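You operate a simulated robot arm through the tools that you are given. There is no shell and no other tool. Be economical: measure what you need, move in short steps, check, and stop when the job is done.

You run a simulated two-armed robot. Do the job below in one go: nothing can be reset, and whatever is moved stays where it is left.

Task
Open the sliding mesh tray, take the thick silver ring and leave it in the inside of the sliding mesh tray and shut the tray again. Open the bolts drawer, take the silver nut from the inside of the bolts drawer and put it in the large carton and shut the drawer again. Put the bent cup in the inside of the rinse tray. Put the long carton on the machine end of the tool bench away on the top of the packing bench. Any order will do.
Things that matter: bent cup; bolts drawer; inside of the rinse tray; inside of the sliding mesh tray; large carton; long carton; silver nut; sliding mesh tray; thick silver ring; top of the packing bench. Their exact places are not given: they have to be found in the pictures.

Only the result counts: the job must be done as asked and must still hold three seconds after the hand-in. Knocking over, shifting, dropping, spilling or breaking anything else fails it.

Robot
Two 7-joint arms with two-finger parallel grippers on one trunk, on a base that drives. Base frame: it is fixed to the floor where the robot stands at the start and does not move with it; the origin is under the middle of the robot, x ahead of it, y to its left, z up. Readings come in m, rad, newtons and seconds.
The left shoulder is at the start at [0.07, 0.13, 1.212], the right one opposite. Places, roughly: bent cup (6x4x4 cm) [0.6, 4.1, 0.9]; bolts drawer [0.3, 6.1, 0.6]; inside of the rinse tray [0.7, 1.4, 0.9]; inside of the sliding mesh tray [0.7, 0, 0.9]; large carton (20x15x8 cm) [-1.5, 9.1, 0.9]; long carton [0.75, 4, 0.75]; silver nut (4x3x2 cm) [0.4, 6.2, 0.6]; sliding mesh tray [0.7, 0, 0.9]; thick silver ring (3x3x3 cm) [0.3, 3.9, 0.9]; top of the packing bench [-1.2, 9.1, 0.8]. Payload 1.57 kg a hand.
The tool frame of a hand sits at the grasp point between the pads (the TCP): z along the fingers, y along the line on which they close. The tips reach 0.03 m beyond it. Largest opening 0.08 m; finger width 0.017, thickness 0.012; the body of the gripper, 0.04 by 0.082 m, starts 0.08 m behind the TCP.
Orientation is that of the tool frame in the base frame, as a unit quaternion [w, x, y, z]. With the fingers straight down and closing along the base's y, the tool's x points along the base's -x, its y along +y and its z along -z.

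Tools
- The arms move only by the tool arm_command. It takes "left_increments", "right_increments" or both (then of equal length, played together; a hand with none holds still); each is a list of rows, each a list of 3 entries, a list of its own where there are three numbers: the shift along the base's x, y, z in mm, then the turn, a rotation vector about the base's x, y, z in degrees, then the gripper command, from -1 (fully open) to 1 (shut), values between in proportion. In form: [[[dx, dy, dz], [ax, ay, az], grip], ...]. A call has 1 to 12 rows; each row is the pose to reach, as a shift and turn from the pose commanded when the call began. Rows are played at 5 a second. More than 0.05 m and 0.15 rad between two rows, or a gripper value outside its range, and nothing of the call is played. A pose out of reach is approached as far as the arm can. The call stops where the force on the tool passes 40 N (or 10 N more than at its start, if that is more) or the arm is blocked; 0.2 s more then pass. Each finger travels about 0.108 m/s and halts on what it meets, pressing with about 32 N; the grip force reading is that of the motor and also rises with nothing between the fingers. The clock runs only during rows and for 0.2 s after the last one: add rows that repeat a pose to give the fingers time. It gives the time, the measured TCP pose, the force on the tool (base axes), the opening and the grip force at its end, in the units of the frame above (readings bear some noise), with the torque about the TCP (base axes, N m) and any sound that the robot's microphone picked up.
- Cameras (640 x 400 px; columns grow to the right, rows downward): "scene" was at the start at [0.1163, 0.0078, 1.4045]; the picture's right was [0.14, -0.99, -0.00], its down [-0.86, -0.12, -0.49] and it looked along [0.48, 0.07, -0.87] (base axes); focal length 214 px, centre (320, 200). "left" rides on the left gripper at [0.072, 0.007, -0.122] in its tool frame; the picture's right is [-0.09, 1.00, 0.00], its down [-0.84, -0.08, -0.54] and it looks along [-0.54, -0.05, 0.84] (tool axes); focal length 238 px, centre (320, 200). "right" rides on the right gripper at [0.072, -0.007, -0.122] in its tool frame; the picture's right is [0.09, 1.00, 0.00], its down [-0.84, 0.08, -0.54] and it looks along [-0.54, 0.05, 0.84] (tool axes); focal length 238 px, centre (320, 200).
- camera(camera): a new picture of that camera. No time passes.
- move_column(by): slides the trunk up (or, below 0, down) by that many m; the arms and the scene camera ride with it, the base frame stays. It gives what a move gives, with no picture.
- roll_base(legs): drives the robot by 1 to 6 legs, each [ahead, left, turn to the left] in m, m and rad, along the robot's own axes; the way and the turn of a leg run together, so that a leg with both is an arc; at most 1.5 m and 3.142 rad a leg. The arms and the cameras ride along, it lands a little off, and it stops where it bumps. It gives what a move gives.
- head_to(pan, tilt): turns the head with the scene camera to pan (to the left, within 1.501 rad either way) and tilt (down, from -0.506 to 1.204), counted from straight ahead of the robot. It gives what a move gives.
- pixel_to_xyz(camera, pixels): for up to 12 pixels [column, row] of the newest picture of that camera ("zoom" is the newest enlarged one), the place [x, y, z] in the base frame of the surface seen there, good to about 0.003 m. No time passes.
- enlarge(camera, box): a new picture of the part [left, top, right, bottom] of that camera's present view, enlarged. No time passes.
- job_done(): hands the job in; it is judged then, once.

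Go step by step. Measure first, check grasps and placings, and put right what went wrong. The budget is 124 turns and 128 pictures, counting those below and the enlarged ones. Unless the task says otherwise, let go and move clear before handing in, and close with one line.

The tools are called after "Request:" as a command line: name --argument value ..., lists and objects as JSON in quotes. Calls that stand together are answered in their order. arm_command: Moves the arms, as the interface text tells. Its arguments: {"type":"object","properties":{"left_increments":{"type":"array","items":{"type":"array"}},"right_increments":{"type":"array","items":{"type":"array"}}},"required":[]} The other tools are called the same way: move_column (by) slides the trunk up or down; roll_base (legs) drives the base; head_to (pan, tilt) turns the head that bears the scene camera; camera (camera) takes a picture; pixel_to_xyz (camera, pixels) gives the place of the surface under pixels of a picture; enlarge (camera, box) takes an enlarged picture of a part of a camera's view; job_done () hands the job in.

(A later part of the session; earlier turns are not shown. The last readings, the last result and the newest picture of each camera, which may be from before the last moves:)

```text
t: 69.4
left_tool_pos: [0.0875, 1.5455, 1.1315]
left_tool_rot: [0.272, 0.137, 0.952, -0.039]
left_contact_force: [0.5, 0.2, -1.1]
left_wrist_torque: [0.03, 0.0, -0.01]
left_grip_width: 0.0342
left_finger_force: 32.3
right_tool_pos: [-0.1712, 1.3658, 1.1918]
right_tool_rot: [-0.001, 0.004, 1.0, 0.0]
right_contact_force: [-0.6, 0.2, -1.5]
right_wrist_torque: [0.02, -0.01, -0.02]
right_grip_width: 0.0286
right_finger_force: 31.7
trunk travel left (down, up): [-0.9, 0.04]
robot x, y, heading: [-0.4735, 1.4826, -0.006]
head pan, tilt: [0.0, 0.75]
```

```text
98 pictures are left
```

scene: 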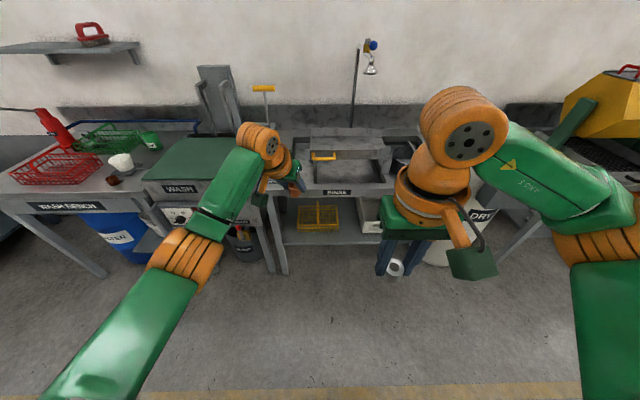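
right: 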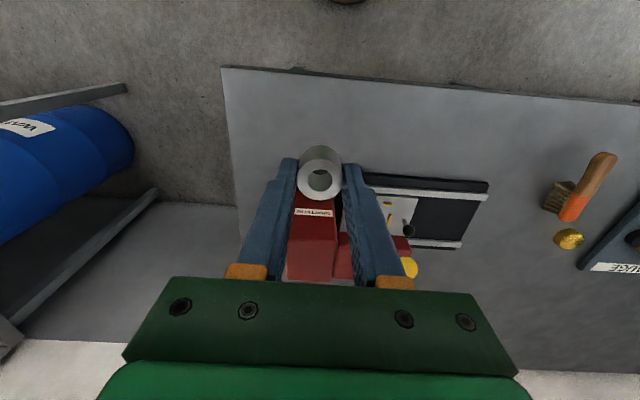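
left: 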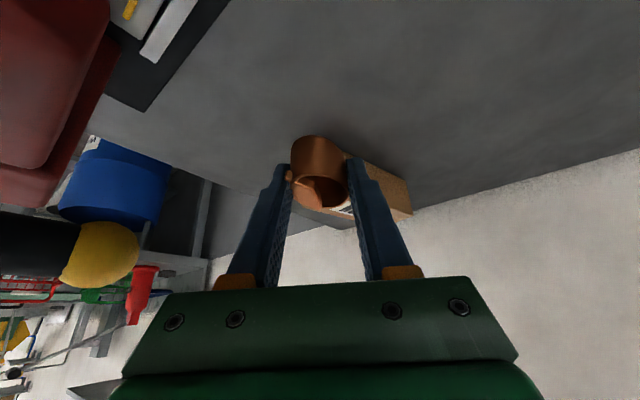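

The RINSE tray is at (350,170). I enlarge and measure.

Request:
enlarge --camera "scene" --box '[270, 110, 430, 210]'

Request:
pixel_to_xyz --camera "zoom" --pixels '[[180, 200], [280, 200], [380, 210], [280, 270], [200, 290], [450, 290], [250, 160], [270, 130], [440, 150], [500, 230], [270, 320], [180, 110]]'

```text
4.00 times, centred on (350, 160) of scene
```

zoom: 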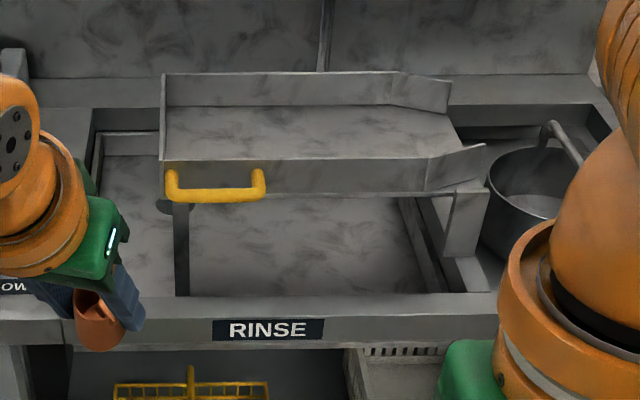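

```text
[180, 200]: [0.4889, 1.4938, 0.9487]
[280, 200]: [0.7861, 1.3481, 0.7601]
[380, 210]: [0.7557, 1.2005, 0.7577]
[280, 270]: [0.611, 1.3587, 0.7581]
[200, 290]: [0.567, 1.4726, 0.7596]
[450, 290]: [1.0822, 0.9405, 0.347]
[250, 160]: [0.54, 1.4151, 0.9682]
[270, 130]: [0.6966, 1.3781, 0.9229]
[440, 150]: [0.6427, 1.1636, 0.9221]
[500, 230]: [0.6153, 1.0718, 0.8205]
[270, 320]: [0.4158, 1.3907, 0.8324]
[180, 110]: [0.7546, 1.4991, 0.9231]
```

The raised tray has floor z≈0.923, x 0.55–0.79, y 1.17–1.5, near wall top ≈0.968. I drive in with the hands high.

Request:
roll_base --legs '[[0, -0.1, 0.005], [0.56, 0, 0]]'

Request:
camera --camera "left"

Request:
camera --camera "scene"

```text
t: 73.4
left_tool_pos: [0.6461, 1.4511, 1.1328]
left_tool_rot: [0.272, 0.132, 0.953, -0.037]
left_contact_force: [-0.3, 0.3, -0.4]
left_wrist_torque: [0.01, 0.01, -0.01]
left_grip_width: 0.034
left_finger_force: 32.0
right_tool_pos: [0.3885, 1.2674, 1.1913]
right_tool_rot: [0.0, -0.002, 1.0, 0.0]
right_contact_force: [0.6, -0.2, -0.4]
right_wrist_torque: [0.02, 0.0, -0.01]
right_grip_width: 0.0287
right_finger_force: 32.0
trunk travel left (down, up): [-0.9, 0.04]
robot x, y, heading: [0.0877, 1.3826, -0.004]
head pan, tilt: [0.0, 0.75]
```

```text
96 pictures are left
```

left: 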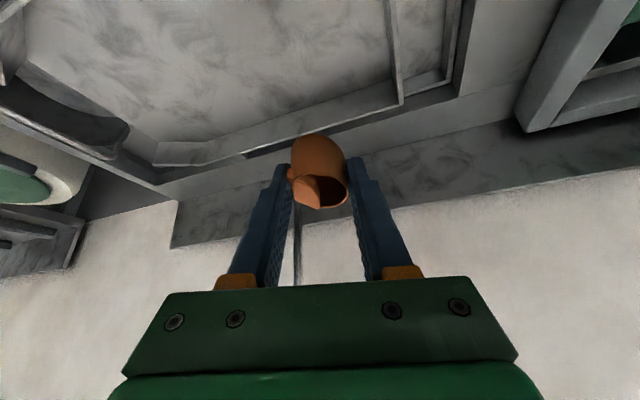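

```text
95 pictures are left
```

scene: 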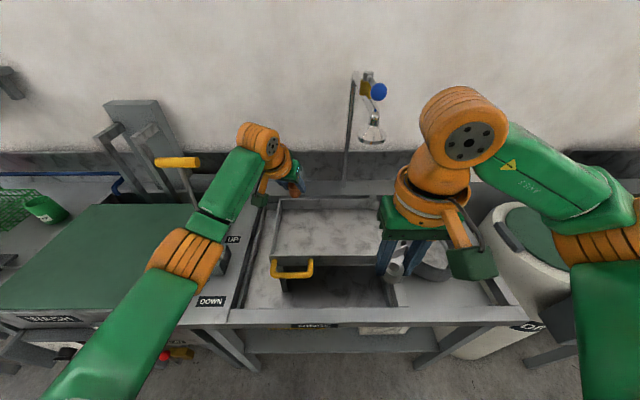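

I measure the tray corners again from here.

Request:
pixel_to_xyz --camera "scene" --pixels '[[285, 245], [330, 245], [320, 220], [330, 258], [277, 225], [325, 200], [285, 200], [360, 240], [292, 268], [270, 262]]'

Request:
pixel_to_xyz --camera "left" --pixels '[[317, 140], [250, 60], [395, 80], [345, 90], [300, 100], [240, 140], [150, 50]]'

```text
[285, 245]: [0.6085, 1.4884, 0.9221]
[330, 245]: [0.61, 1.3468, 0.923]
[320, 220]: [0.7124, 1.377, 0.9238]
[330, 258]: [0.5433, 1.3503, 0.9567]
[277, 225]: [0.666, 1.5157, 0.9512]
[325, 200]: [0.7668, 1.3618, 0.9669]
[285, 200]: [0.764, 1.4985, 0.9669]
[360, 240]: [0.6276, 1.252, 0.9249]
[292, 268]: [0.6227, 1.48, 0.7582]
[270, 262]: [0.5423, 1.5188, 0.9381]
```

```text
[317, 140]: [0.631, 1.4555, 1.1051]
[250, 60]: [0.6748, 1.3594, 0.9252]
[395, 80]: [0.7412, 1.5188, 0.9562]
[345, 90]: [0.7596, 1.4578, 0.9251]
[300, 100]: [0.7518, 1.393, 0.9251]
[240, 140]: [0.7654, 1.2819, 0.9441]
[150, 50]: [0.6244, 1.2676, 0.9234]
```

Interior x 0.55–0.76, y 1.2–1.51, floor 0.924. I shift the cup to y≈1.39 and lower until bottom nearly touches.

Request:
arm_command --left_increments '[[[0, -30, 0], [0, 0, 0], 1], [[0, -60, -30], [0, 0, 0], 1], [[0, -60, -75], [0, 0, 0], 1], [[0, -60, -115], [0, 0, 0], 1], [[0, -60, -145], [0, 0, 0], 1], [[0, -60, -158], [0, 0, 0], 1], [[0, -60, -164], [0, 0, 0], 1], [[0, -60, -164], [0, 0, 0], 1]]'

Request:
camera --camera "left"

```text
t: 75.2
left_tool_pos: [0.6444, 1.3897, 0.9705]
left_tool_rot: [0.272, 0.132, 0.952, -0.039]
left_contact_force: [0.0, -0.5, 0.6]
left_wrist_torque: [0.0, -0.02, 0.03]
left_grip_width: 0.0346
left_finger_force: 32.3
right_tool_pos: [0.3898, 1.267, 1.1929]
right_tool_rot: [0.0, -0.002, 1.0, 0.0]
right_contact_force: [0.8, 0.5, -0.6]
right_wrist_torque: [0.0, -0.05, 0.01]
right_grip_width: 0.0284
right_finger_force: 31.5
trunk travel left (down, up): [-0.9, 0.04]
robot x, y, heading: [0.0861, 1.3799, 0.004]
head pan, tilt: [0.0, 0.75]
```

```text
94 pictures are left
```

left: 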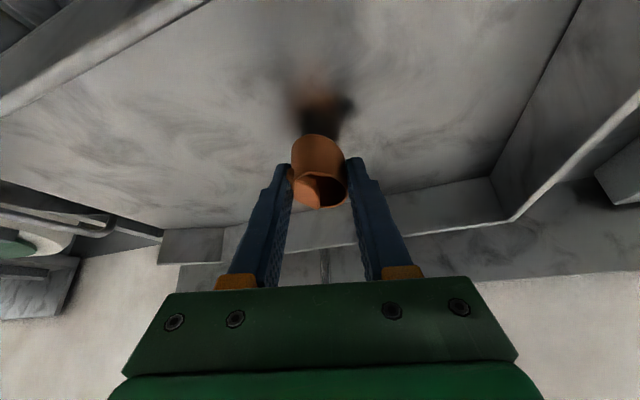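

Not touching yet; I lower another 8 mm in small steps.

Request:
arm_command --left_increments '[[[0, 0, -3], [0, 0, 0], 1], [[0, 0, -6], [0, 0, 0], 1], [[0, 0, -8], [0, 0, 0], 1], [[0, 0, -8], [0, 0, 0], 1]]'

```text
t: 76.2
left_tool_pos: [0.6408, 1.3915, 0.963]
left_tool_rot: [0.271, 0.133, 0.953, -0.039]
left_contact_force: [0.4, 0.2, 0.0]
left_wrist_torque: [0.03, 0.02, -0.02]
left_grip_width: 0.0344
left_finger_force: 32.2
left hand out of reach, approached as far as the arm can: row 1, 2, 3, 4
right_tool_pos: [0.391, 1.2664, 1.1919]
right_tool_rot: [0.0, -0.002, 1.0, 0.0]
right_contact_force: [0.1, -0.6, -1.0]
right_wrist_torque: [0.02, 0.01, 0.0]
right_grip_width: 0.0287
right_finger_force: 32.2
trunk travel left (down, up): [-0.9, 0.04]
robot x, y, heading: [0.0869, 1.3761, 0.001]
head pan, tilt: [0.0, 0.75]
```

No touch yet; a few more mm with a small pull back.

Request:
arm_command --left_increments '[[[-5, 0, -2], [0, 0, 0], 1], [[-5, 0, -4], [0, 0, 0], 1], [[-5, 0, -6], [0, 0, 0], 1], [[-5, 0, -6], [0, 0, 0], 1]]'

Request:
camera --camera "left"

```text
t: 77.2
left_tool_pos: [0.6358, 1.3924, 0.9589]
left_tool_rot: [0.274, 0.133, 0.952, -0.039]
left_contact_force: [2.9, 0.4, 12.0]
left_wrist_torque: [-0.02, -0.01, 0.03]
left_grip_width: 0.0342
left_finger_force: 31.6
right_tool_pos: [0.3897, 1.267, 1.1935]
right_tool_rot: [0.001, -0.001, 1.0, 0.001]
right_contact_force: [0.5, 0.2, -0.3]
right_wrist_torque: [0.02, 0.02, 0.0]
right_grip_width: 0.0286
right_finger_force: 32.1
trunk travel left (down, up): [-0.9, 0.04]
robot x, y, heading: [0.0854, 1.383, 0.001]
head pan, tilt: [0.0, 0.75]
```

```text
93 pictures are left
```

left: 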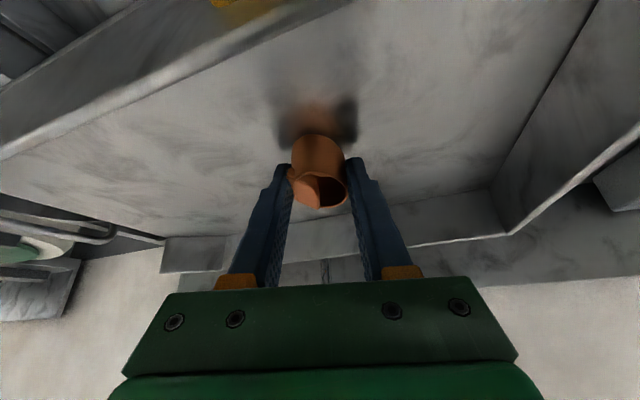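

Cup bottom is on the tray (12 N). I relieve 2 mm, open, and lift straight up.

Request:
arm_command --left_increments '[[[0, 0, 2], [0, 0, 0], 1], [[0, 0, 2], [0, 0, 0], 0.4], [[0, 0, 2], [0, 0, 0], 0], [[0, 0, 2], [0, 0, 0], -0.7], [[0, 0, 2], [0, 0, 0], -1], [[-10, 3, 30], [0, 0, 0], -1], [[-20, 6, 75], [0, 0, 0], -1], [[-20, 6, 120], [0, 0, 0], -1], [[-20, 6, 165], [0, 0, 0], -1]]'

Request:
camera --camera "scene"

Request:
camera --camera "left"

```text
t: 79.2
left_tool_pos: [0.6164, 1.3964, 1.1203]
left_tool_rot: [0.272, 0.132, 0.952, -0.038]
left_contact_force: [0.3, 0.2, 0.1]
left_wrist_torque: [0.01, 0.0, -0.03]
left_grip_width: 0.0801
left_finger_force: 0.1
right_tool_pos: [0.3911, 1.2669, 1.1919]
right_tool_rot: [0.0, -0.002, 1.0, 0.0]
right_contact_force: [-0.4, 0.8, -1.3]
right_wrist_torque: [0.02, 0.02, 0.0]
right_grip_width: 0.0283
right_finger_force: 32.5
trunk travel left (down, up): [-0.9, 0.04]
robot x, y, heading: [0.0851, 1.3798, 0.004]
head pan, tilt: [0.0, 0.75]
```

```text
92 pictures are left
```

scene: 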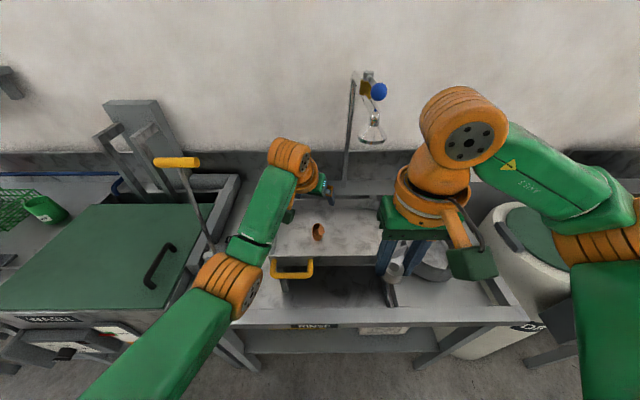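

```text
91 pictures are left
```

left: 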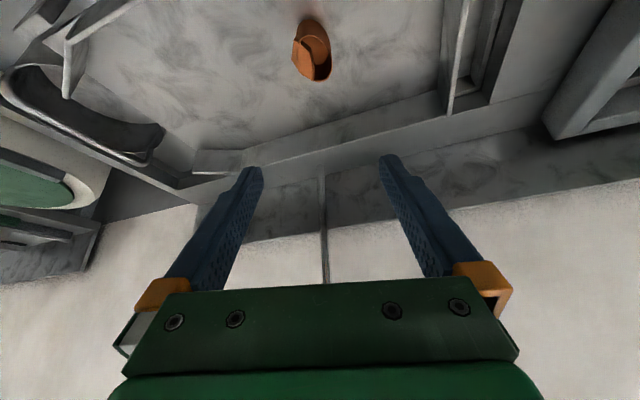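

The cup stands in the rinse tray. I back off, strafe to the mesh tray, and meanwhile straighten the left tool.

Request:
roll_base --legs '[[-0.5, 0, 0], [0, -1.43, 0]]'

Request:
arm_command --left_increments '[[[-40, 0, 0], [2.2, 7.7, 0], -1], [[-80, 0, 0], [4.4, 15.4, 0], -1], [[-120, 0, 0], [6.6, 23.1, 0], -1], [[-160, 0, 0], [8.8, 30.8, 0], -1], [[-160, 0, 0], [8.8, 30.8, 0], -1]]'

Request:
arm_command --left_increments '[[[0, 0, 0], [0, 0, 8], -0.5], [[0, 0, 0], [0, 0, 16], 1], [[0, 0, 0], [0, 0, 16], 1], [[0, 0, 0], [0, 0, 16], 1], [[0, 0, 0], [0, 0, 16], 1]]'

Request:
camera --camera "scene"

```text
t: 88.9
left_tool_pos: [0.1135, -0.0219, 1.1203]
left_tool_rot: [0.272, 0.129, 0.953, -0.037]
left_contact_force: [-0.3, -0.2, 0.8]
left_wrist_torque: [-0.04, 0.0, -0.02]
left_grip_width: 0.0802
left_finger_force: 0.1
right_tool_pos: [-0.1129, -0.1548, 1.1937]
right_tool_rot: [0.0, -0.003, 1.0, -0.001]
right_contact_force: [-0.8, 0.0, -0.5]
right_wrist_torque: [-0.02, 0.03, -0.01]
right_grip_width: 0.0285
right_finger_force: 31.6
trunk travel left (down, up): [-0.9, 0.04]
robot x, y, heading: [-0.4169, -0.0439, 0.006]
head pan, tilt: [0.0, 0.75]
```

```text
t: 90.1
left_tool_pos: [-0.0466, -0.0192, 1.1191]
left_tool_rot: [-0.002, 0.134, 0.991, 0.002]
left_contact_force: [0.4, 0.6, -0.1]
left_wrist_torque: [-0.03, 0.0, 0.03]
left_grip_width: 0.0799
left_finger_force: 0.0
right_tool_pos: [-0.1131, -0.1548, 1.1922]
right_tool_rot: [0.0, -0.004, 1.0, 0.0]
right_contact_force: [0.9, 0.0, -1.1]
right_wrist_torque: [0.02, -0.02, 0.02]
right_grip_width: 0.0286
right_finger_force: 31.6
trunk travel left (down, up): [-0.9, 0.04]
robot x, y, heading: [-0.4178, -0.0484, 0.007]
head pan, tilt: [0.0, 0.75]
```

```text
t: 91.3
left_tool_pos: [-0.0467, -0.0222, 1.1198]
left_tool_rot: [-0.002, -0.004, 1.0, 0.003]
left_contact_force: [0.6, -0.1, -0.7]
left_wrist_torque: [0.02, 0.01, 0.03]
left_grip_width: 0.0002
left_finger_force: 21.1
right_tool_pos: [-0.113, -0.1555, 1.1923]
right_tool_rot: [-0.001, -0.003, 1.0, 0.0]
right_contact_force: [-0.9, 0.2, -0.9]
right_wrist_torque: [0.01, -0.01, -0.01]
right_grip_width: 0.0286
right_finger_force: 32.0
trunk travel left (down, up): [-0.9, 0.04]
robot x, y, heading: [-0.4146, -0.0418, 0.009]
head pan, tilt: [0.0, 0.75]
```

```text
90 pictures are left
```

scene: 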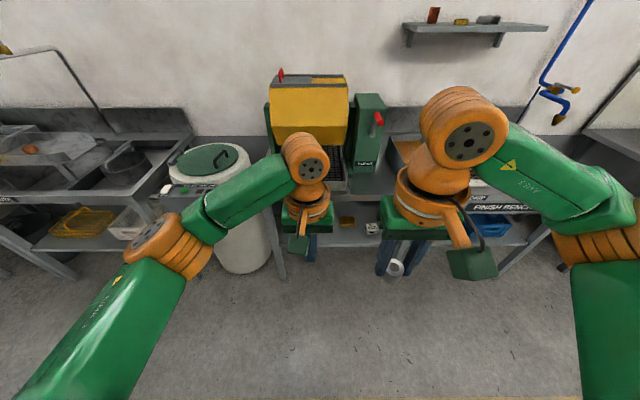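

Both hands point straight down; left closed as a hook. I drive forward to the tray.

Request:
roll_base --legs '[[0.39, 0, -0.007]]'

Request:
head_to --pan 0 --tilt 1.0

Request:
camera --camera "left"

Request:
camera --camera "scene"

```text
t: 93.7
left_tool_pos: [0.339, -0.0204, 1.1209]
left_tool_rot: [0.0, -0.002, 1.0, 0.001]
left_contact_force: [-0.3, 0.1, 0.0]
left_wrist_torque: [-0.01, 0.0, 0.03]
left_grip_width: 0.0001
left_finger_force: 21.0
right_tool_pos: [0.2725, -0.1541, 1.193]
right_tool_rot: [0.001, -0.002, 1.0, 0.0]
right_contact_force: [-0.4, -0.1, -1.1]
right_wrist_torque: [0.0, 0.0, -0.01]
right_grip_width: 0.0285
right_finger_force: 32.4
trunk travel left (down, up): [-0.9, 0.04]
robot x, y, heading: [-0.0281, -0.0417, 0.003]
head pan, tilt: [0.0, 0.75]
```

```text
t: 94.5
left_tool_pos: [0.3418, -0.0213, 1.1197]
left_tool_rot: [-0.002, -0.002, 1.0, 0.003]
left_contact_force: [0.6, 0.6, -0.1]
left_wrist_torque: [0.02, 0.0, 0.0]
left_grip_width: 0.0
left_finger_force: 21.2
right_tool_pos: [0.2752, -0.1538, 1.1912]
right_tool_rot: [0.001, -0.003, 1.0, -0.001]
right_contact_force: [-0.1, 0.0, -1.1]
right_wrist_torque: [-0.02, 0.01, -0.02]
right_grip_width: 0.0285
right_finger_force: 31.3
trunk travel left (down, up): [-0.9, 0.04]
robot x, y, heading: [-0.0315, -0.0385, 0.007]
head pan, tilt: [0.0, 1.0]
```

```text
89 pictures are left
```

left: 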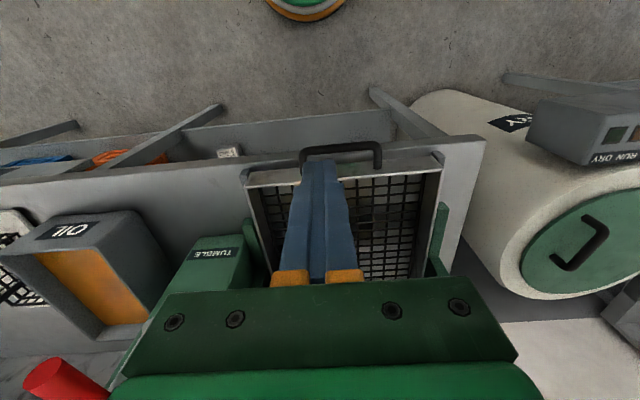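

```text
88 pictures are left
```

scene: 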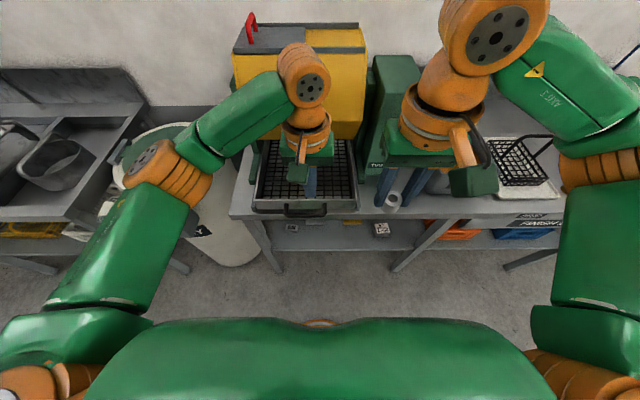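

I enlarge the handle and measure its bar and the gap to the tray front.

Request:
enlarge --camera "left" --box '[230, 120, 450, 220]'

Request:
pixel_to_xyz --camera "left" --pixels '[[340, 147], [365, 145], [365, 152], [303, 152], [355, 157], [365, 160], [379, 150], [420, 160], [260, 175], [390, 200], [265, 225], [430, 200]]'

```text
2.91 times, centred on (340, 170) of left
```

zoom: 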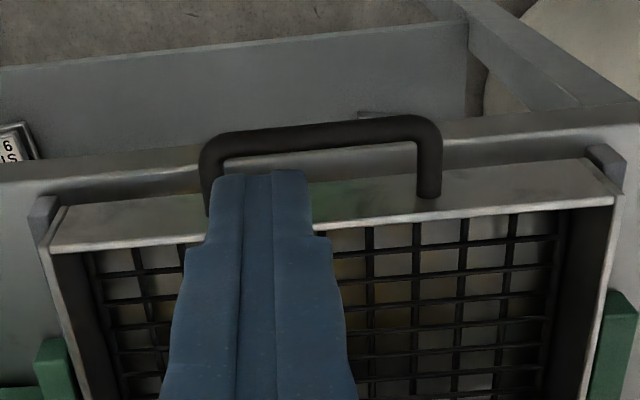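

```text
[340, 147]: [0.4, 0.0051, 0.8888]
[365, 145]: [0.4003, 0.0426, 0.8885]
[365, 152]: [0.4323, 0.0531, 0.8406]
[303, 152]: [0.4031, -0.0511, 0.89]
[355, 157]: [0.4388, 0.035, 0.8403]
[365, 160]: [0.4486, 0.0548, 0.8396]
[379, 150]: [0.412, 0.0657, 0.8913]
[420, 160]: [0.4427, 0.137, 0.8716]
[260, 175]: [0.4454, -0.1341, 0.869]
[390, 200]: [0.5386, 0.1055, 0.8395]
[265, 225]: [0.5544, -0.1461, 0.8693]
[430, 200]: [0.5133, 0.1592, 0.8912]
```

Front face x≈0.443, bar x 0.39–0.412, gap ≈31 mm; the closed fingers (17 mm) fit at x≈0.427. I roll 4 cm closer and move the fingers above the gap.

Request:
roll_base --legs '[[0.04, 0, -0.005]]'

Request:
arm_command --left_increments '[[[15, 20, -40], [0, 0, 0], 1], [[30, 30, -80], [0, 0, 0], 1], [[46, 32, -120], [0, 0, 0], 1], [[46, 32, -165], [0, 0, 0], 1], [[46, 32, -190], [0, 0, 0], 1], [[46, 32, -190], [0, 0, 0], 1]]'

Request:
camera --camera "left"

```text
t: 95.3
left_tool_pos: [0.3733, -0.0217, 1.1231]
left_tool_rot: [0.001, 0.0, 1.0, 0.001]
left_contact_force: [-0.2, -0.8, -0.4]
left_wrist_torque: [-0.02, -0.05, 0.01]
left_grip_width: 0.0
left_finger_force: 21.1
right_tool_pos: [0.3057, -0.1555, 1.1935]
right_tool_rot: [0.003, 0.0, 1.0, 0.0]
right_contact_force: [-0.3, 0.1, 0.0]
right_wrist_torque: [-0.01, -0.09, 0.01]
right_grip_width: 0.0288
right_finger_force: 32.1
trunk travel left (down, up): [-0.9, 0.04]
robot x, y, heading: [0.012, -0.0394, -0.001]
head pan, tilt: [0.0, 1.0]
```

```text
t: 96.8
left_tool_pos: [0.4296, 0.0142, 0.9311]
left_tool_rot: [-0.001, 0.0, 1.0, 0.002]
left_contact_force: [0.3, 0.4, -0.2]
left_wrist_torque: [-0.03, 0.01, 0.01]
left_grip_width: 0.0001
left_finger_force: 21.2
right_tool_pos: [0.3135, -0.1548, 1.193]
right_tool_rot: [-0.001, 0.001, 1.0, 0.0]
right_contact_force: [-0.2, 0.1, -0.5]
right_wrist_torque: [-0.03, 0.04, 0.0]
right_grip_width: 0.0285
right_finger_force: 32.3
trunk travel left (down, up): [-0.9, 0.04]
robot x, y, heading: [0.0054, -0.039, 0.001]
head pan, tilt: [0.0, 1.0]
```

```text
86 pictures are left
```

left: 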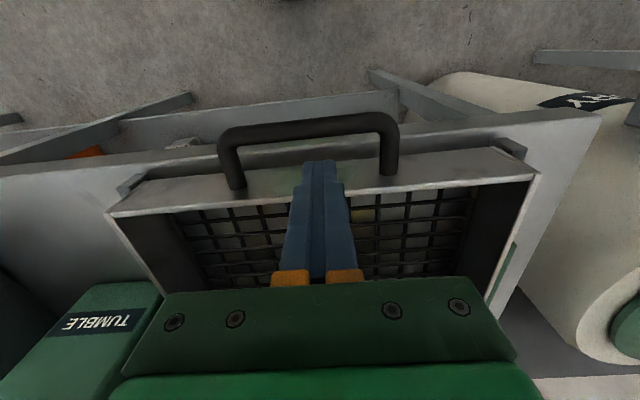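

I measure the bar and the front lip precisely from here.

Request:
pixel_to_xyz --camera "left" --pixels '[[310, 120], [310, 128], [310, 136], [350, 128], [285, 180], [285, 195], [350, 188], [355, 195], [270, 170], [318, 165]]'

Request:
enlarge --camera "left" --box '[200, 90, 440, 240]'

```text
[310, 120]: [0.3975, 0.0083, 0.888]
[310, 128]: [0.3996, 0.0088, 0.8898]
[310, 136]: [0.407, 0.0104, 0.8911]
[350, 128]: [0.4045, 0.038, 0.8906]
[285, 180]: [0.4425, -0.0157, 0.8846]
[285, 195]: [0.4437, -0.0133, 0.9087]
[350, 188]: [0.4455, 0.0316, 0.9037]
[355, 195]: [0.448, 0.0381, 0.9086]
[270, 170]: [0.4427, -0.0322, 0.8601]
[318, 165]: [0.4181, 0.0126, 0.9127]
```

```text
2.67 times, centred on (320, 165) of left
```

zoom: 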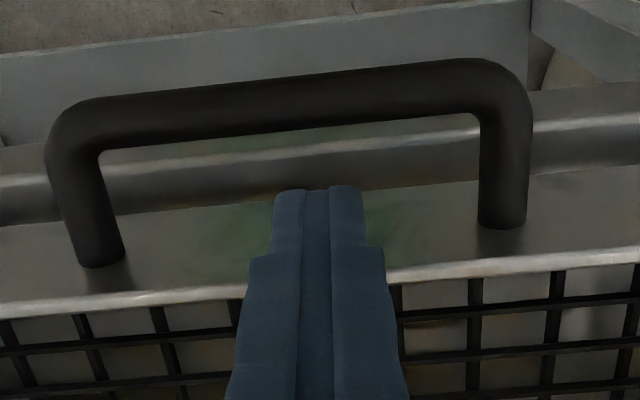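

The fingertips sit between bar and front. I lower 53 mm into the gap.

Request:
arm_command --left_increments '[[[-2, 0, -25], [0, 0, 0], 1], [[-2, 0, -45], [0, 0, 0], 1], [[-2, 0, -53], [0, 0, 0], 1], [[-2, 0, -53], [0, 0, 0], 1]]'

Request:
camera --camera "left"

```text
t: 97.8
left_tool_pos: [0.4247, 0.0109, 0.8773]
left_tool_rot: [-0.001, 0.0, 1.0, 0.001]
left_contact_force: [0.3, 0.4, -0.2]
left_wrist_torque: [0.0, -0.02, -0.02]
left_grip_width: 0.0003
left_finger_force: 21.1
right_tool_pos: [0.3136, -0.155, 1.1918]
right_tool_rot: [0.0, 0.0, 1.0, 0.0]
right_contact_force: [0.6, 0.1, -1.0]
right_wrist_torque: [0.02, 0.03, -0.02]
right_grip_width: 0.0285
right_finger_force: 31.8
trunk travel left (down, up): [-0.9, 0.04]
robot x, y, heading: [0.0133, -0.0425, 0.005]
head pan, tilt: [0.0, 1.0]
```

```text
84 pictures are left
```

left: 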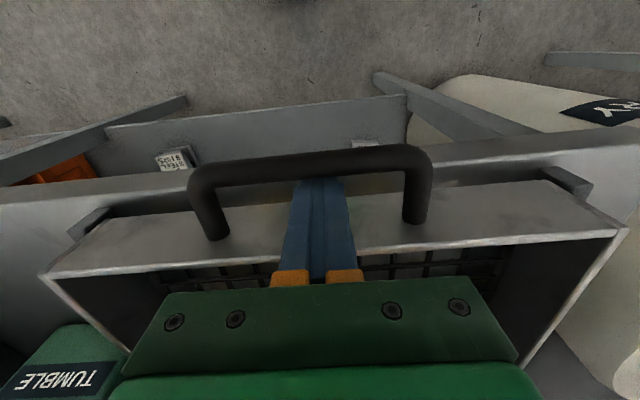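

The fingers are behind the bar. I pull back 150 mm slowly.

Request:
arm_command --left_increments '[[[-13, 0, 0], [0, 0, 0], 1], [[-26, 0, 0], [0, 0, 0], 1], [[-39, 0, 0], [0, 0, 0], 1], [[-52, 0, 0], [0, 0, 0], 1], [[-65, 0, 0], [0, 0, 0], 1], [[-78, 0, 0], [0, 0, 0], 1], [[-91, 0, 0], [0, 0, 0], 1], [[-104, 0, 0], [0, 0, 0], 1], [[-117, 0, 0], [0, 0, 0], 1], [[-130, 0, 0], [0, 0, 0], 1], [[-143, 0, 0], [0, 0, 0], 1], [[-150, 0, 0], [0, 0, 0], 1]]'

Request:
camera --camera "scene"

```text
t: 100.3
left_tool_pos: [0.274, 0.01, 0.8786]
left_tool_rot: [-0.002, 0.0, 1.0, 0.002]
left_contact_force: [1.3, 1.6, 0.2]
left_wrist_torque: [0.0, 0.03, 0.0]
left_grip_width: 0.0
left_finger_force: 21.6
right_tool_pos: [0.3143, -0.156, 1.1926]
right_tool_rot: [-0.001, 0.0, 1.0, 0.0]
right_contact_force: [0.0, 1.0, -1.5]
right_wrist_torque: [-0.01, 0.02, 0.04]
right_grip_width: 0.0287
right_finger_force: 31.7
trunk travel left (down, up): [-0.9, 0.04]
robot x, y, heading: [0.0108, -0.0432, 0.004]
head pan, tilt: [0.0, 1.0]
```

```text
83 pictures are left
```

scene: 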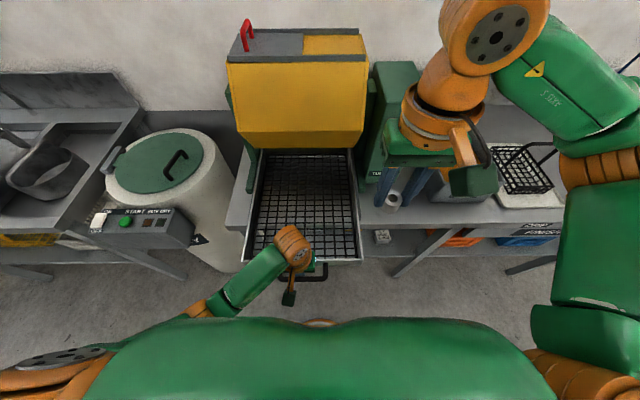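

The tray came out ~0.15 m. I measure the mesh floor, and bring the ring over it.

Request:
pixel_to_xyz --camera "scene" --pixels '[[335, 200], [340, 205], [330, 215], [345, 225], [320, 180], [358, 258], [355, 180]]'

Request:
arm_command --right_increments '[[[25, 20, -30], [0, 0, 0], 1], [[50, 40, -60], [0, 0, 0], 1], [[80, 60, -90], [0, 0, 0], 1], [[90, 70, -130], [0, 0, 0], 1], [[90, 70, -170], [0, 0, 0], 1], [[90, 70, -210], [0, 0, 0], 1], [[90, 70, -245], [0, 0, 0], 1], [[90, 70, -245], [0, 0, 0], 1]]'

Request:
camera --camera "right"

```text
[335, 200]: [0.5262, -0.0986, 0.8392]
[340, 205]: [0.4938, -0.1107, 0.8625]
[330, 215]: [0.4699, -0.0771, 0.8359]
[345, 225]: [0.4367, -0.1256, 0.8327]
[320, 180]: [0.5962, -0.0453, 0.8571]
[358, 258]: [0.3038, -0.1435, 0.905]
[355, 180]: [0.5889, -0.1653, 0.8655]
```

```text
t: 102.2
left_tool_pos: [0.2721, 0.0104, 0.8785]
left_tool_rot: [-0.002, 0.0, 1.0, 0.001]
left_contact_force: [-0.6, 1.0, 0.2]
left_wrist_torque: [-0.03, 0.02, -0.03]
left_grip_width: 0.0
left_finger_force: 21.2
right_tool_pos: [0.4054, -0.0861, 0.9461]
right_tool_rot: [-0.001, 0.0, 1.0, 0.0]
right_contact_force: [-0.9, 0.1, -0.3]
right_wrist_torque: [-0.03, -0.06, 0.03]
right_grip_width: 0.0289
right_finger_force: 32.3
trunk travel left (down, up): [-0.9, 0.04]
robot x, y, heading: [0.0121, -0.0419, -0.004]
head pan, tilt: [0.0, 1.0]
```

```text
82 pictures are left
```

right: 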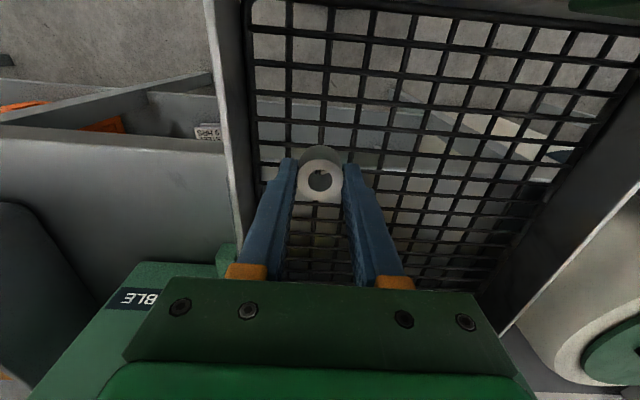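

The ring hangs over the mesh at (320,180), well inside. I lower toward the mesh (contact expected at TCP ≈0.895).

Request:
arm_command --right_increments '[[[0, 0, -25], [0, 0, 0], 1], [[0, 0, -40], [0, 0, 0], 1], [[0, 0, -45], [0, 0, 0], 1], [[0, 0, -48], [0, 0, 0], 1], [[0, 0, -48], [0, 0, 0], 1]]'

```text
t: 103.3
left_tool_pos: [0.2727, 0.0111, 0.8783]
left_tool_rot: [-0.002, 0.0, 1.0, 0.002]
left_contact_force: [0.0, 0.6, 0.0]
left_wrist_torque: [-0.02, 0.01, 0.0]
left_grip_width: 0.0
left_finger_force: 21.3
right_tool_pos: [0.4023, -0.0855, 0.9014]
right_tool_rot: [-0.001, 0.0, 1.0, 0.0]
right_contact_force: [0.2, -0.3, -0.4]
right_wrist_torque: [0.02, -0.01, -0.01]
right_grip_width: 0.0283
right_finger_force: 32.1
trunk travel left (down, up): [-0.9, 0.04]
robot x, y, heading: [0.0103, -0.0393, -0.002]
head pan, tilt: [0.0, 1.0]
```

Request:
arm_command --right_increments '[[[0, 0, -3], [0, 0, 0], 1], [[0, 0, -6], [0, 0, 0], 1], [[0, 0, -9], [0, 0, 0], 1], [[0, 0, -9], [0, 0, 0], 1]]'

Request:
camera --camera "right"

```text
t: 104.3
left_tool_pos: [0.2702, 0.0097, 0.879]
left_tool_rot: [0.001, 0.0, 1.0, 0.0]
left_contact_force: [-0.1, 0.7, 0.9]
left_wrist_torque: [-0.03, -0.01, 0.0]
left_grip_width: 0.0
left_finger_force: 21.6
right_tool_pos: [0.3988, -0.0853, 0.8936]
right_tool_rot: [0.003, -0.001, 1.0, 0.002]
right_contact_force: [0.7, -0.8, 27.0]
right_wrist_torque: [-0.04, -0.01, -0.03]
right_grip_width: 0.0287
right_finger_force: 32.2
trunk travel left (down, up): [-0.9, 0.04]
robot x, y, heading: [0.0118, -0.0426, 0.003]
head pan, tilt: [0.0, 1.0]
```

```text
81 pictures are left
```

right: 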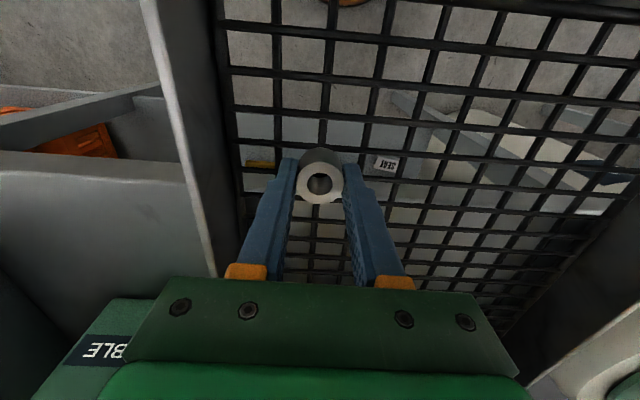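

The ring presses on the mesh (27 N). I relieve 2–3 mm, open and lift clear.

Request:
arm_command --right_increments '[[[0, 0, 3], [0, 0, 0], 1], [[0, 0, 3], [0, 0, 0], 0.5], [[0, 0, 3], [0, 0, 0], 0], [[0, 0, 3], [0, 0, 0], -0.5], [[0, 0, 3], [0, 0, 0], -0.5], [[0, 0, 40], [0, 0, 0], -0.5], [[0, 0, 85], [0, 0, 0], -0.5], [[-30, 0, 120], [0, 0, 0], -0.5], [[-60, -10, 155], [0, 0, 0], -0.5], [[-90, -30, 190], [0, 0, 0], -1]]'

Request:
camera --camera "right"

```text
refused: row 10 steps farther than a row can; nothing moved
```

```text
80 pictures are left
```

right: 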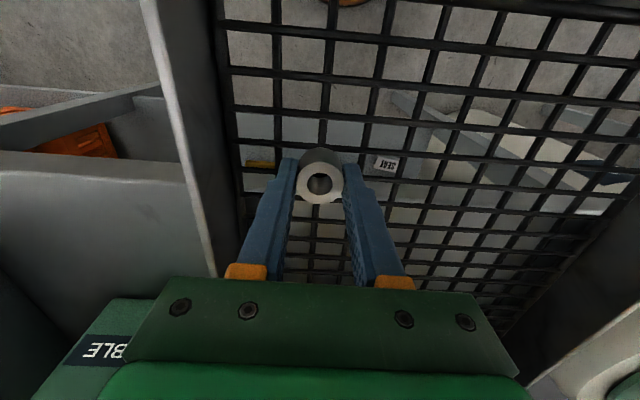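

Request:
arm_command --right_increments '[[[0, 0, 3], [0, 0, 0], 1], [[0, 0, 3], [0, 0, 0], 0.5], [[0, 0, 3], [0, 0, 0], 0], [[0, 0, 3], [0, 0, 0], -0.5], [[0, 0, 3], [0, 0, 0], -0.5], [[0, 0, 40], [0, 0, 0], -0.5], [[0, 0, 85], [0, 0, 0], -0.5], [[-30, 0, 120], [0, 0, 0], -0.5], [[-60, -10, 155], [0, 0, 0], -0.5], [[-90, -20, 190], [0, 0, 0], -1]]'

Request:
camera --camera "right"

```text
t: 106.5
left_tool_pos: [0.2725, 0.0096, 0.8776]
left_tool_rot: [-0.001, -0.001, 1.0, 0.002]
left_contact_force: [0.2, -1.0, -0.8]
left_wrist_torque: [-0.02, -0.02, -0.02]
left_grip_width: 0.0
left_finger_force: 21.3
right_tool_pos: [0.3137, -0.1051, 1.0794]
right_tool_rot: [0.0, 0.001, 1.0, 0.001]
right_contact_force: [-0.9, -0.2, 0.1]
right_wrist_torque: [0.01, -0.01, -0.01]
right_grip_width: 0.0799
right_finger_force: 0.1
trunk travel left (down, up): [-0.9, 0.04]
robot x, y, heading: [0.0106, -0.0417, 0.002]
head pan, tilt: [0.0, 1.0]
```

```text
79 pictures are left
```

right: 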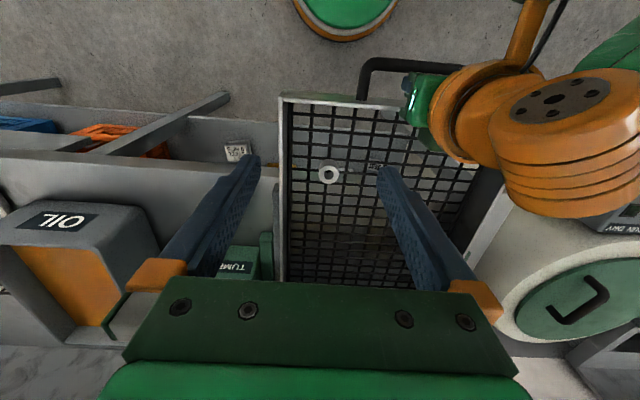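

The ring rests on the mesh at (328,175). I push the tray shut slowly with the left fingers.

Request:
arm_command --left_increments '[[[12, 0, 0], [0, 0, 0], 1], [[24, 0, 0], [0, 0, 0], 1], [[36, 0, 0], [0, 0, 0], 1], [[48, 0, 0], [0, 0, 0], 1], [[60, 0, 0], [0, 0, 0], 1], [[73, 0, 0], [0, 0, 0], 1], [[86, 0, 0], [0, 0, 0], 1], [[99, 0, 0], [0, 0, 0], 1], [[112, 0, 0], [0, 0, 0], 1], [[125, 0, 0], [0, 0, 0], 1], [[138, 0, 0], [0, 0, 0], 1], [[148, 0, 0], [0, 0, 0], 1]]'

Request:
arm_command --left_increments '[[[5, 0, 0], [0, 0, 0], 1], [[10, 0, 0], [0, 0, 0], 1], [[15, 0, 0], [0, 0, 0], 1], [[18, 0, 0], [0, 0, 0], 1], [[18, 0, 0], [0, 0, 0], 1]]'

Request:
camera --camera "scene"

Request:
camera --camera "right"

```text
t: 109.2
left_tool_pos: [0.4213, 0.0088, 0.8776]
left_tool_rot: [-0.001, 0.0, 1.0, 0.002]
left_contact_force: [-0.4, 0.3, -0.8]
left_wrist_torque: [0.03, -0.03, 0.0]
left_grip_width: 0.0
left_finger_force: 21.4
right_tool_pos: [0.3155, -0.1052, 1.0779]
right_tool_rot: [-0.001, 0.0, 1.0, 0.0]
right_contact_force: [-0.3, 0.3, -0.4]
right_wrist_torque: [-0.02, -0.01, 0.0]
right_grip_width: 0.0798
right_finger_force: 0.1
trunk travel left (down, up): [-0.9, 0.04]
robot x, y, heading: [0.0108, -0.0433, -0.002]
head pan, tilt: [0.0, 1.0]
```

```text
t: 110.3
left_tool_pos: [0.4341, 0.0083, 0.8772]
left_tool_rot: [-0.001, 0.0, 1.0, 0.001]
left_contact_force: [-15.1, 0.3, -7.4]
left_wrist_torque: [-0.07, -0.36, 0.16]
left_grip_width: 0.0
left_finger_force: 22.0
right_tool_pos: [0.3118, -0.1042, 1.0793]
right_tool_rot: [0.002, 0.0, 1.0, 0.0]
right_contact_force: [0.6, -1.1, 0.0]
right_wrist_torque: [0.0, 0.0, 0.0]
right_grip_width: 0.0802
right_finger_force: 0.0
trunk travel left (down, up): [-0.9, 0.04]
robot x, y, heading: [0.0086, -0.0436, -0.003]
head pan, tilt: [0.0, 1.0]
```

```text
78 pictures are left
```

scene: 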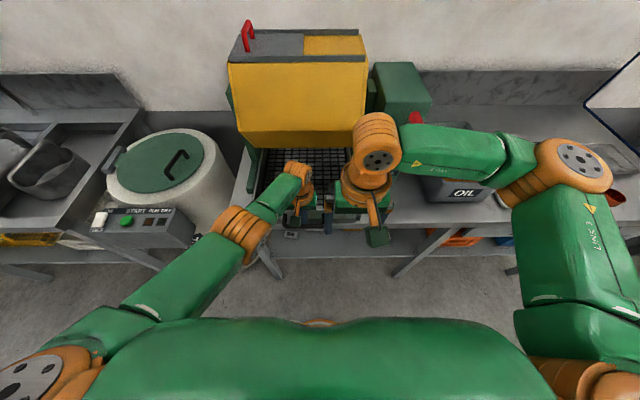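

```text
77 pictures are left
```

right: 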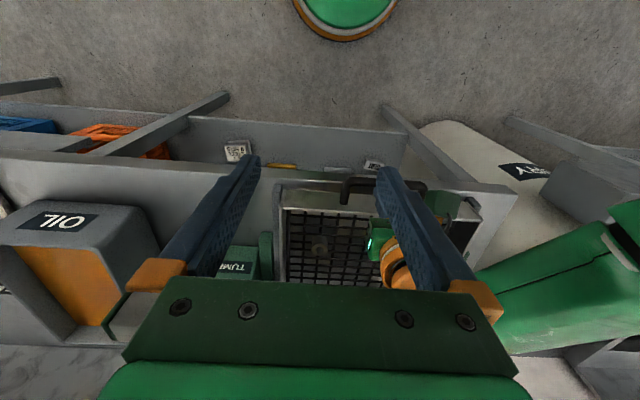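

The tray is at its stop (15 N, front face ≈0.443 as at start). I centre the fingers in the gap and lift out.

Request:
arm_command --left_increments '[[[-7, 0, 0], [0, 0, 0], 1], [[-7, 0, 30], [0, 0, 0], 1], [[-7, 0, 75], [0, 0, 0], 1], [[-30, 0, 115], [0, 0, 0], 1], [[-60, 10, 155], [0, 0, 0], 1], [[-90, 25, 190], [0, 0, 0], 1], [[-120, 45, 220], [0, 0, 0], 1], [[-120, 65, 240], [0, 0, 0], 1]]'

Request:
enlarge --camera "scene" --box '[200, 120, 400, 260]'

Request:
pixel_to_xyz --camera "zoom" --pixels '[[150, 260], [200, 270], [230, 230], [250, 285]]'

```text
refused: row 5 steps farther than a row can; nothing moved
```

```text
2.86 times, centred on (300, 190) of scene
```

zoom: 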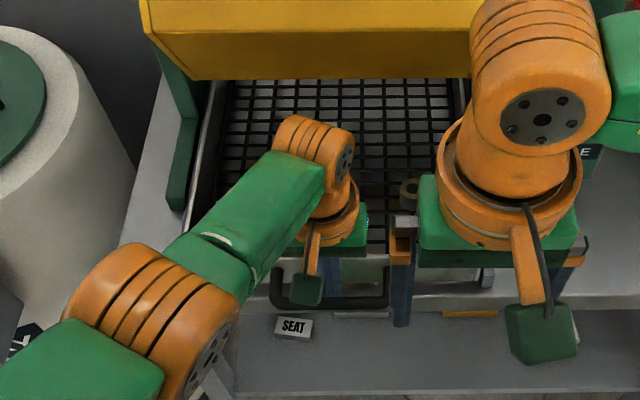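

```text
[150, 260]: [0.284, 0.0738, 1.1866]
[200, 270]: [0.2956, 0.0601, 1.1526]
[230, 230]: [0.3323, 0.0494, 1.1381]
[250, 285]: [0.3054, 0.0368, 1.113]
```

Request:
arm_command --left_increments '[[[-7, 0, 0], [0, 0, 0], 1], [[-7, 0, 30], [0, 0, 0], 1], [[-7, 0, 70], [0, 0, 0], 1], [[-30, 0, 105], [0, 0, 0], 1], [[-55, 10, 140], [0, 0, 0], 1], [[-80, 25, 175], [0, 0, 0], 1], [[-105, 40, 205], [0, 0, 0], 0], [[-120, 60, 235], [0, 0, 0], -1]]'

Request:
camera --camera "right"

Request:
pixel_to_xyz --camera "right" --pixels '[[300, 200], [330, 202], [320, 247], [360, 205]]'

```text
t: 112.2
left_tool_pos: [0.3157, 0.0703, 1.1135]
left_tool_rot: [-0.002, 0.0, 1.0, 0.003]
left_contact_force: [0.6, -0.3, 0.0]
left_wrist_torque: [-0.02, -0.03, -0.01]
left_grip_width: 0.0799
left_finger_force: 0.1
right_tool_pos: [0.3145, -0.1034, 1.078]
right_tool_rot: [0.0, 0.0, 1.0, 0.0]
right_contact_force: [1.0, -0.1, -1.0]
right_wrist_torque: [-0.04, 0.0, 0.02]
right_grip_width: 0.08
right_finger_force: 0.0
trunk travel left (down, up): [-0.9, 0.04]
robot x, y, heading: [0.0103, -0.0429, 0.002]
head pan, tilt: [0.0, 1.0]
```

```text
75 pictures are left
```

right: 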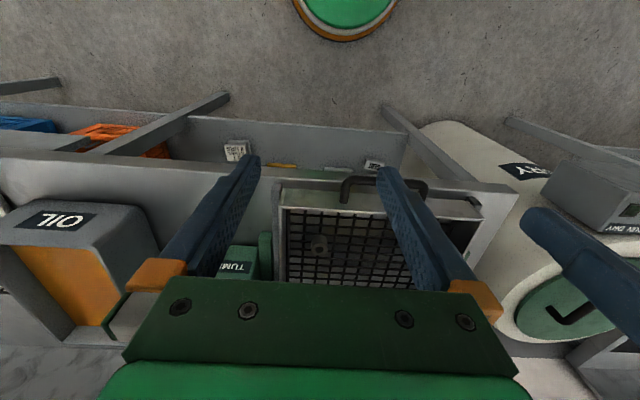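

```text
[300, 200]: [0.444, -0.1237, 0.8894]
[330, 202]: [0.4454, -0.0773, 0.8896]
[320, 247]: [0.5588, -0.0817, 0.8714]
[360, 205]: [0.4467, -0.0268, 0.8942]
```

The tray is shut with the ring in it. Now I drive to the right end of the tool bench to see whether the gap lets me reach the long carton.

Request:
roll_base --legs '[[-0.5, 0, 0], [0, 1.2, 0], [0, 1.2, 0], [0, 1.2, 0]]'

Request:
head_to --pan 0 --tilt 0.8

Request:
camera --camera "scene"

```text
t: 132.0
left_tool_pos: [-0.1678, 3.629, 1.1125]
left_tool_rot: [-0.002, 0.004, 1.0, 0.002]
left_contact_force: [0.7, 0.7, -0.5]
left_wrist_torque: [0.03, -0.03, 0.0]
left_grip_width: 0.0799
left_finger_force: 0.2
right_tool_pos: [-0.1727, 3.4566, 1.0778]
right_tool_rot: [0.0, 0.004, 1.0, 0.001]
right_contact_force: [-0.7, 0.1, 0.3]
right_wrist_torque: [0.0, 0.01, -0.01]
right_grip_width: 0.0803
right_finger_force: 0.0
trunk travel left (down, up): [-0.9, 0.04]
robot x, y, heading: [-0.4771, 3.5231, -0.011]
head pan, tilt: [0.0, 1.0]
```

```text
t: 132.7
left_tool_pos: [-0.1691, 3.6304, 1.1139]
left_tool_rot: [-0.002, 0.004, 1.0, 0.003]
left_contact_force: [0.3, -0.5, 0.7]
left_wrist_torque: [0.0, -0.01, -0.01]
left_grip_width: 0.0801
left_finger_force: 0.1
right_tool_pos: [-0.1713, 3.4559, 1.0785]
right_tool_rot: [0.0, 0.004, 1.0, 0.0]
right_contact_force: [-0.5, -1.0, -0.2]
right_wrist_torque: [0.03, 0.01, -0.02]
right_grip_width: 0.0797
right_finger_force: 0.0
trunk travel left (down, up): [-0.9, 0.04]
robot x, y, heading: [-0.4765, 3.5246, -0.008]
head pan, tilt: [0.0, 0.799]
```

```text
74 pictures are left
```

scene: 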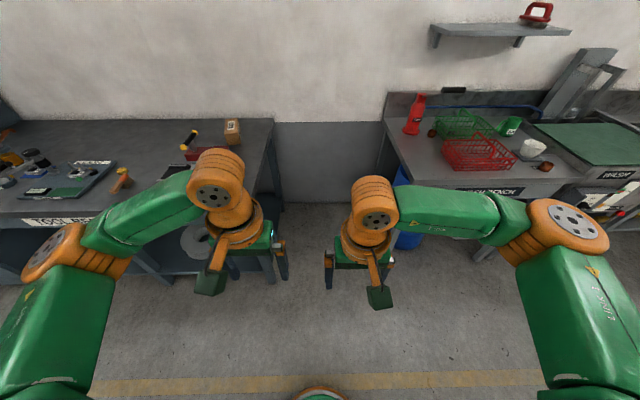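

The gap between the benches looks usable. I measure its sides and depth.

Request:
pixel_to_xyz --camera "scene" --pixels '[[282, 195], [330, 203], [300, 230], [388, 130], [400, 180], [273, 122], [330, 160], [404, 240], [275, 170], [345, 220], [390, 215], [232, 130]]'

Request:
enlarge --camera "scene" --box '[180, 90, 440, 280]'

```text
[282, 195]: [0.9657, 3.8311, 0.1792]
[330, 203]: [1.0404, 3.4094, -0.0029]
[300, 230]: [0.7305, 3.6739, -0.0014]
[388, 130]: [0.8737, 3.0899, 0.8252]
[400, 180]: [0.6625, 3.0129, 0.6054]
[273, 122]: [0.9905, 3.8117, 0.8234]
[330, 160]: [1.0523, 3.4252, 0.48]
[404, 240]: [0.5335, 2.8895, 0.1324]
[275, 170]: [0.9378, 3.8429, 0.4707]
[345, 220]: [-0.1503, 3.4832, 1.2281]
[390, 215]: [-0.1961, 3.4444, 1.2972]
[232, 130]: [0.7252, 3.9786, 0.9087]
```

```text
2.11 times, centred on (310, 185) of scene
```

zoom: 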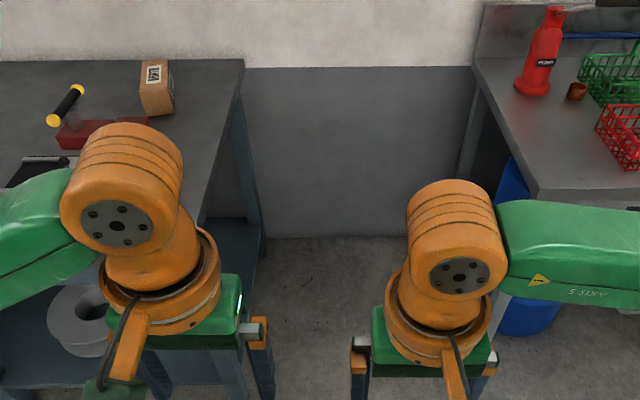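

The gap is 0.73 m wide (y 3.09–3.82), wall at x≈1.04. I check how far out and how low my elbows are before driving in.

Request:
pixel_to_xyz --camera "scene" --pixels '[[55, 255], [90, 290], [40, 270], [570, 222], [545, 250], [600, 240], [600, 320], [540, 330], [50, 340], [100, 330], [120, 215], [470, 210]]'

```text
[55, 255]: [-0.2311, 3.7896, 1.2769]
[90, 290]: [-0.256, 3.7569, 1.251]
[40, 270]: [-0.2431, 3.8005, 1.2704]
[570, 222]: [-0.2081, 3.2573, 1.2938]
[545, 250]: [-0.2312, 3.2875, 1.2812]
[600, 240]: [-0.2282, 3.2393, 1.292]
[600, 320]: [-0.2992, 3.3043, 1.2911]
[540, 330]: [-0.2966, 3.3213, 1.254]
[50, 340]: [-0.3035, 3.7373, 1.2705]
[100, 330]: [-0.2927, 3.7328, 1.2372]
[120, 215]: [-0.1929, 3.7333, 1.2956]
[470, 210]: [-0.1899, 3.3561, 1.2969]
```

Elbows only reach 0.29 m sideways at z≥1.24, so I can face +y in the gap. I turn left 1.5 rad out here and strafe right into the gap.

Request:
roll_base --legs '[[0, 0, 1.53], [0, -0.55, 0], [0, -0.5, 0]]'

Request:
camera --camera "scene"

Request:
camera --camera "right"

```text
t: 142.2
left_tool_pos: [0.4553, 3.8108, 1.1133]
left_tool_rot: [-0.001, -0.7, 0.714, 0.0]
left_contact_force: [0.6, -0.7, -0.4]
left_wrist_torque: [0.03, -0.03, -0.01]
left_grip_width: 0.0802
left_finger_force: 0.1
right_tool_pos: [0.6293, 3.804, 1.0793]
right_tool_rot: [0.001, -0.701, 0.713, 0.0]
right_contact_force: [0.0, 0.9, 1.2]
right_wrist_torque: [0.06, -0.05, 0.01]
right_grip_width: 0.0799
right_finger_force: 0.0
trunk travel left (down, up): [-0.9, 0.04]
robot x, y, heading: [0.562, 3.5022, 1.55]
head pan, tilt: [0.0, 0.799]
```

```text
72 pictures are left
```

scene: 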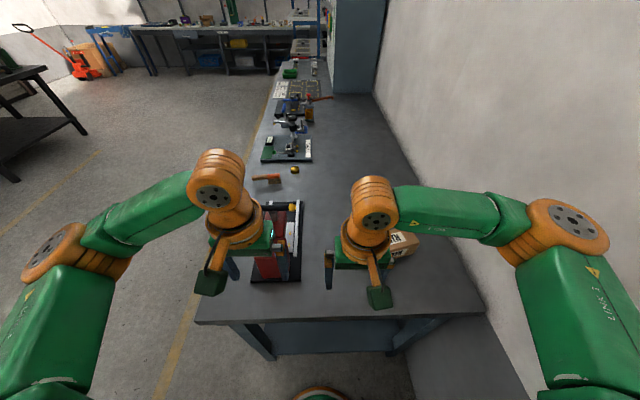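

```text
71 pictures are left
```

right: 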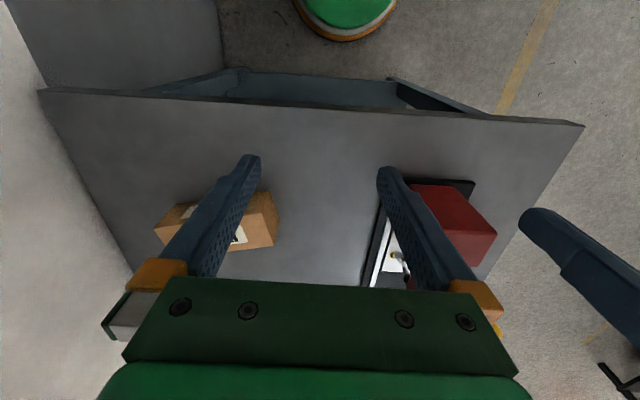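

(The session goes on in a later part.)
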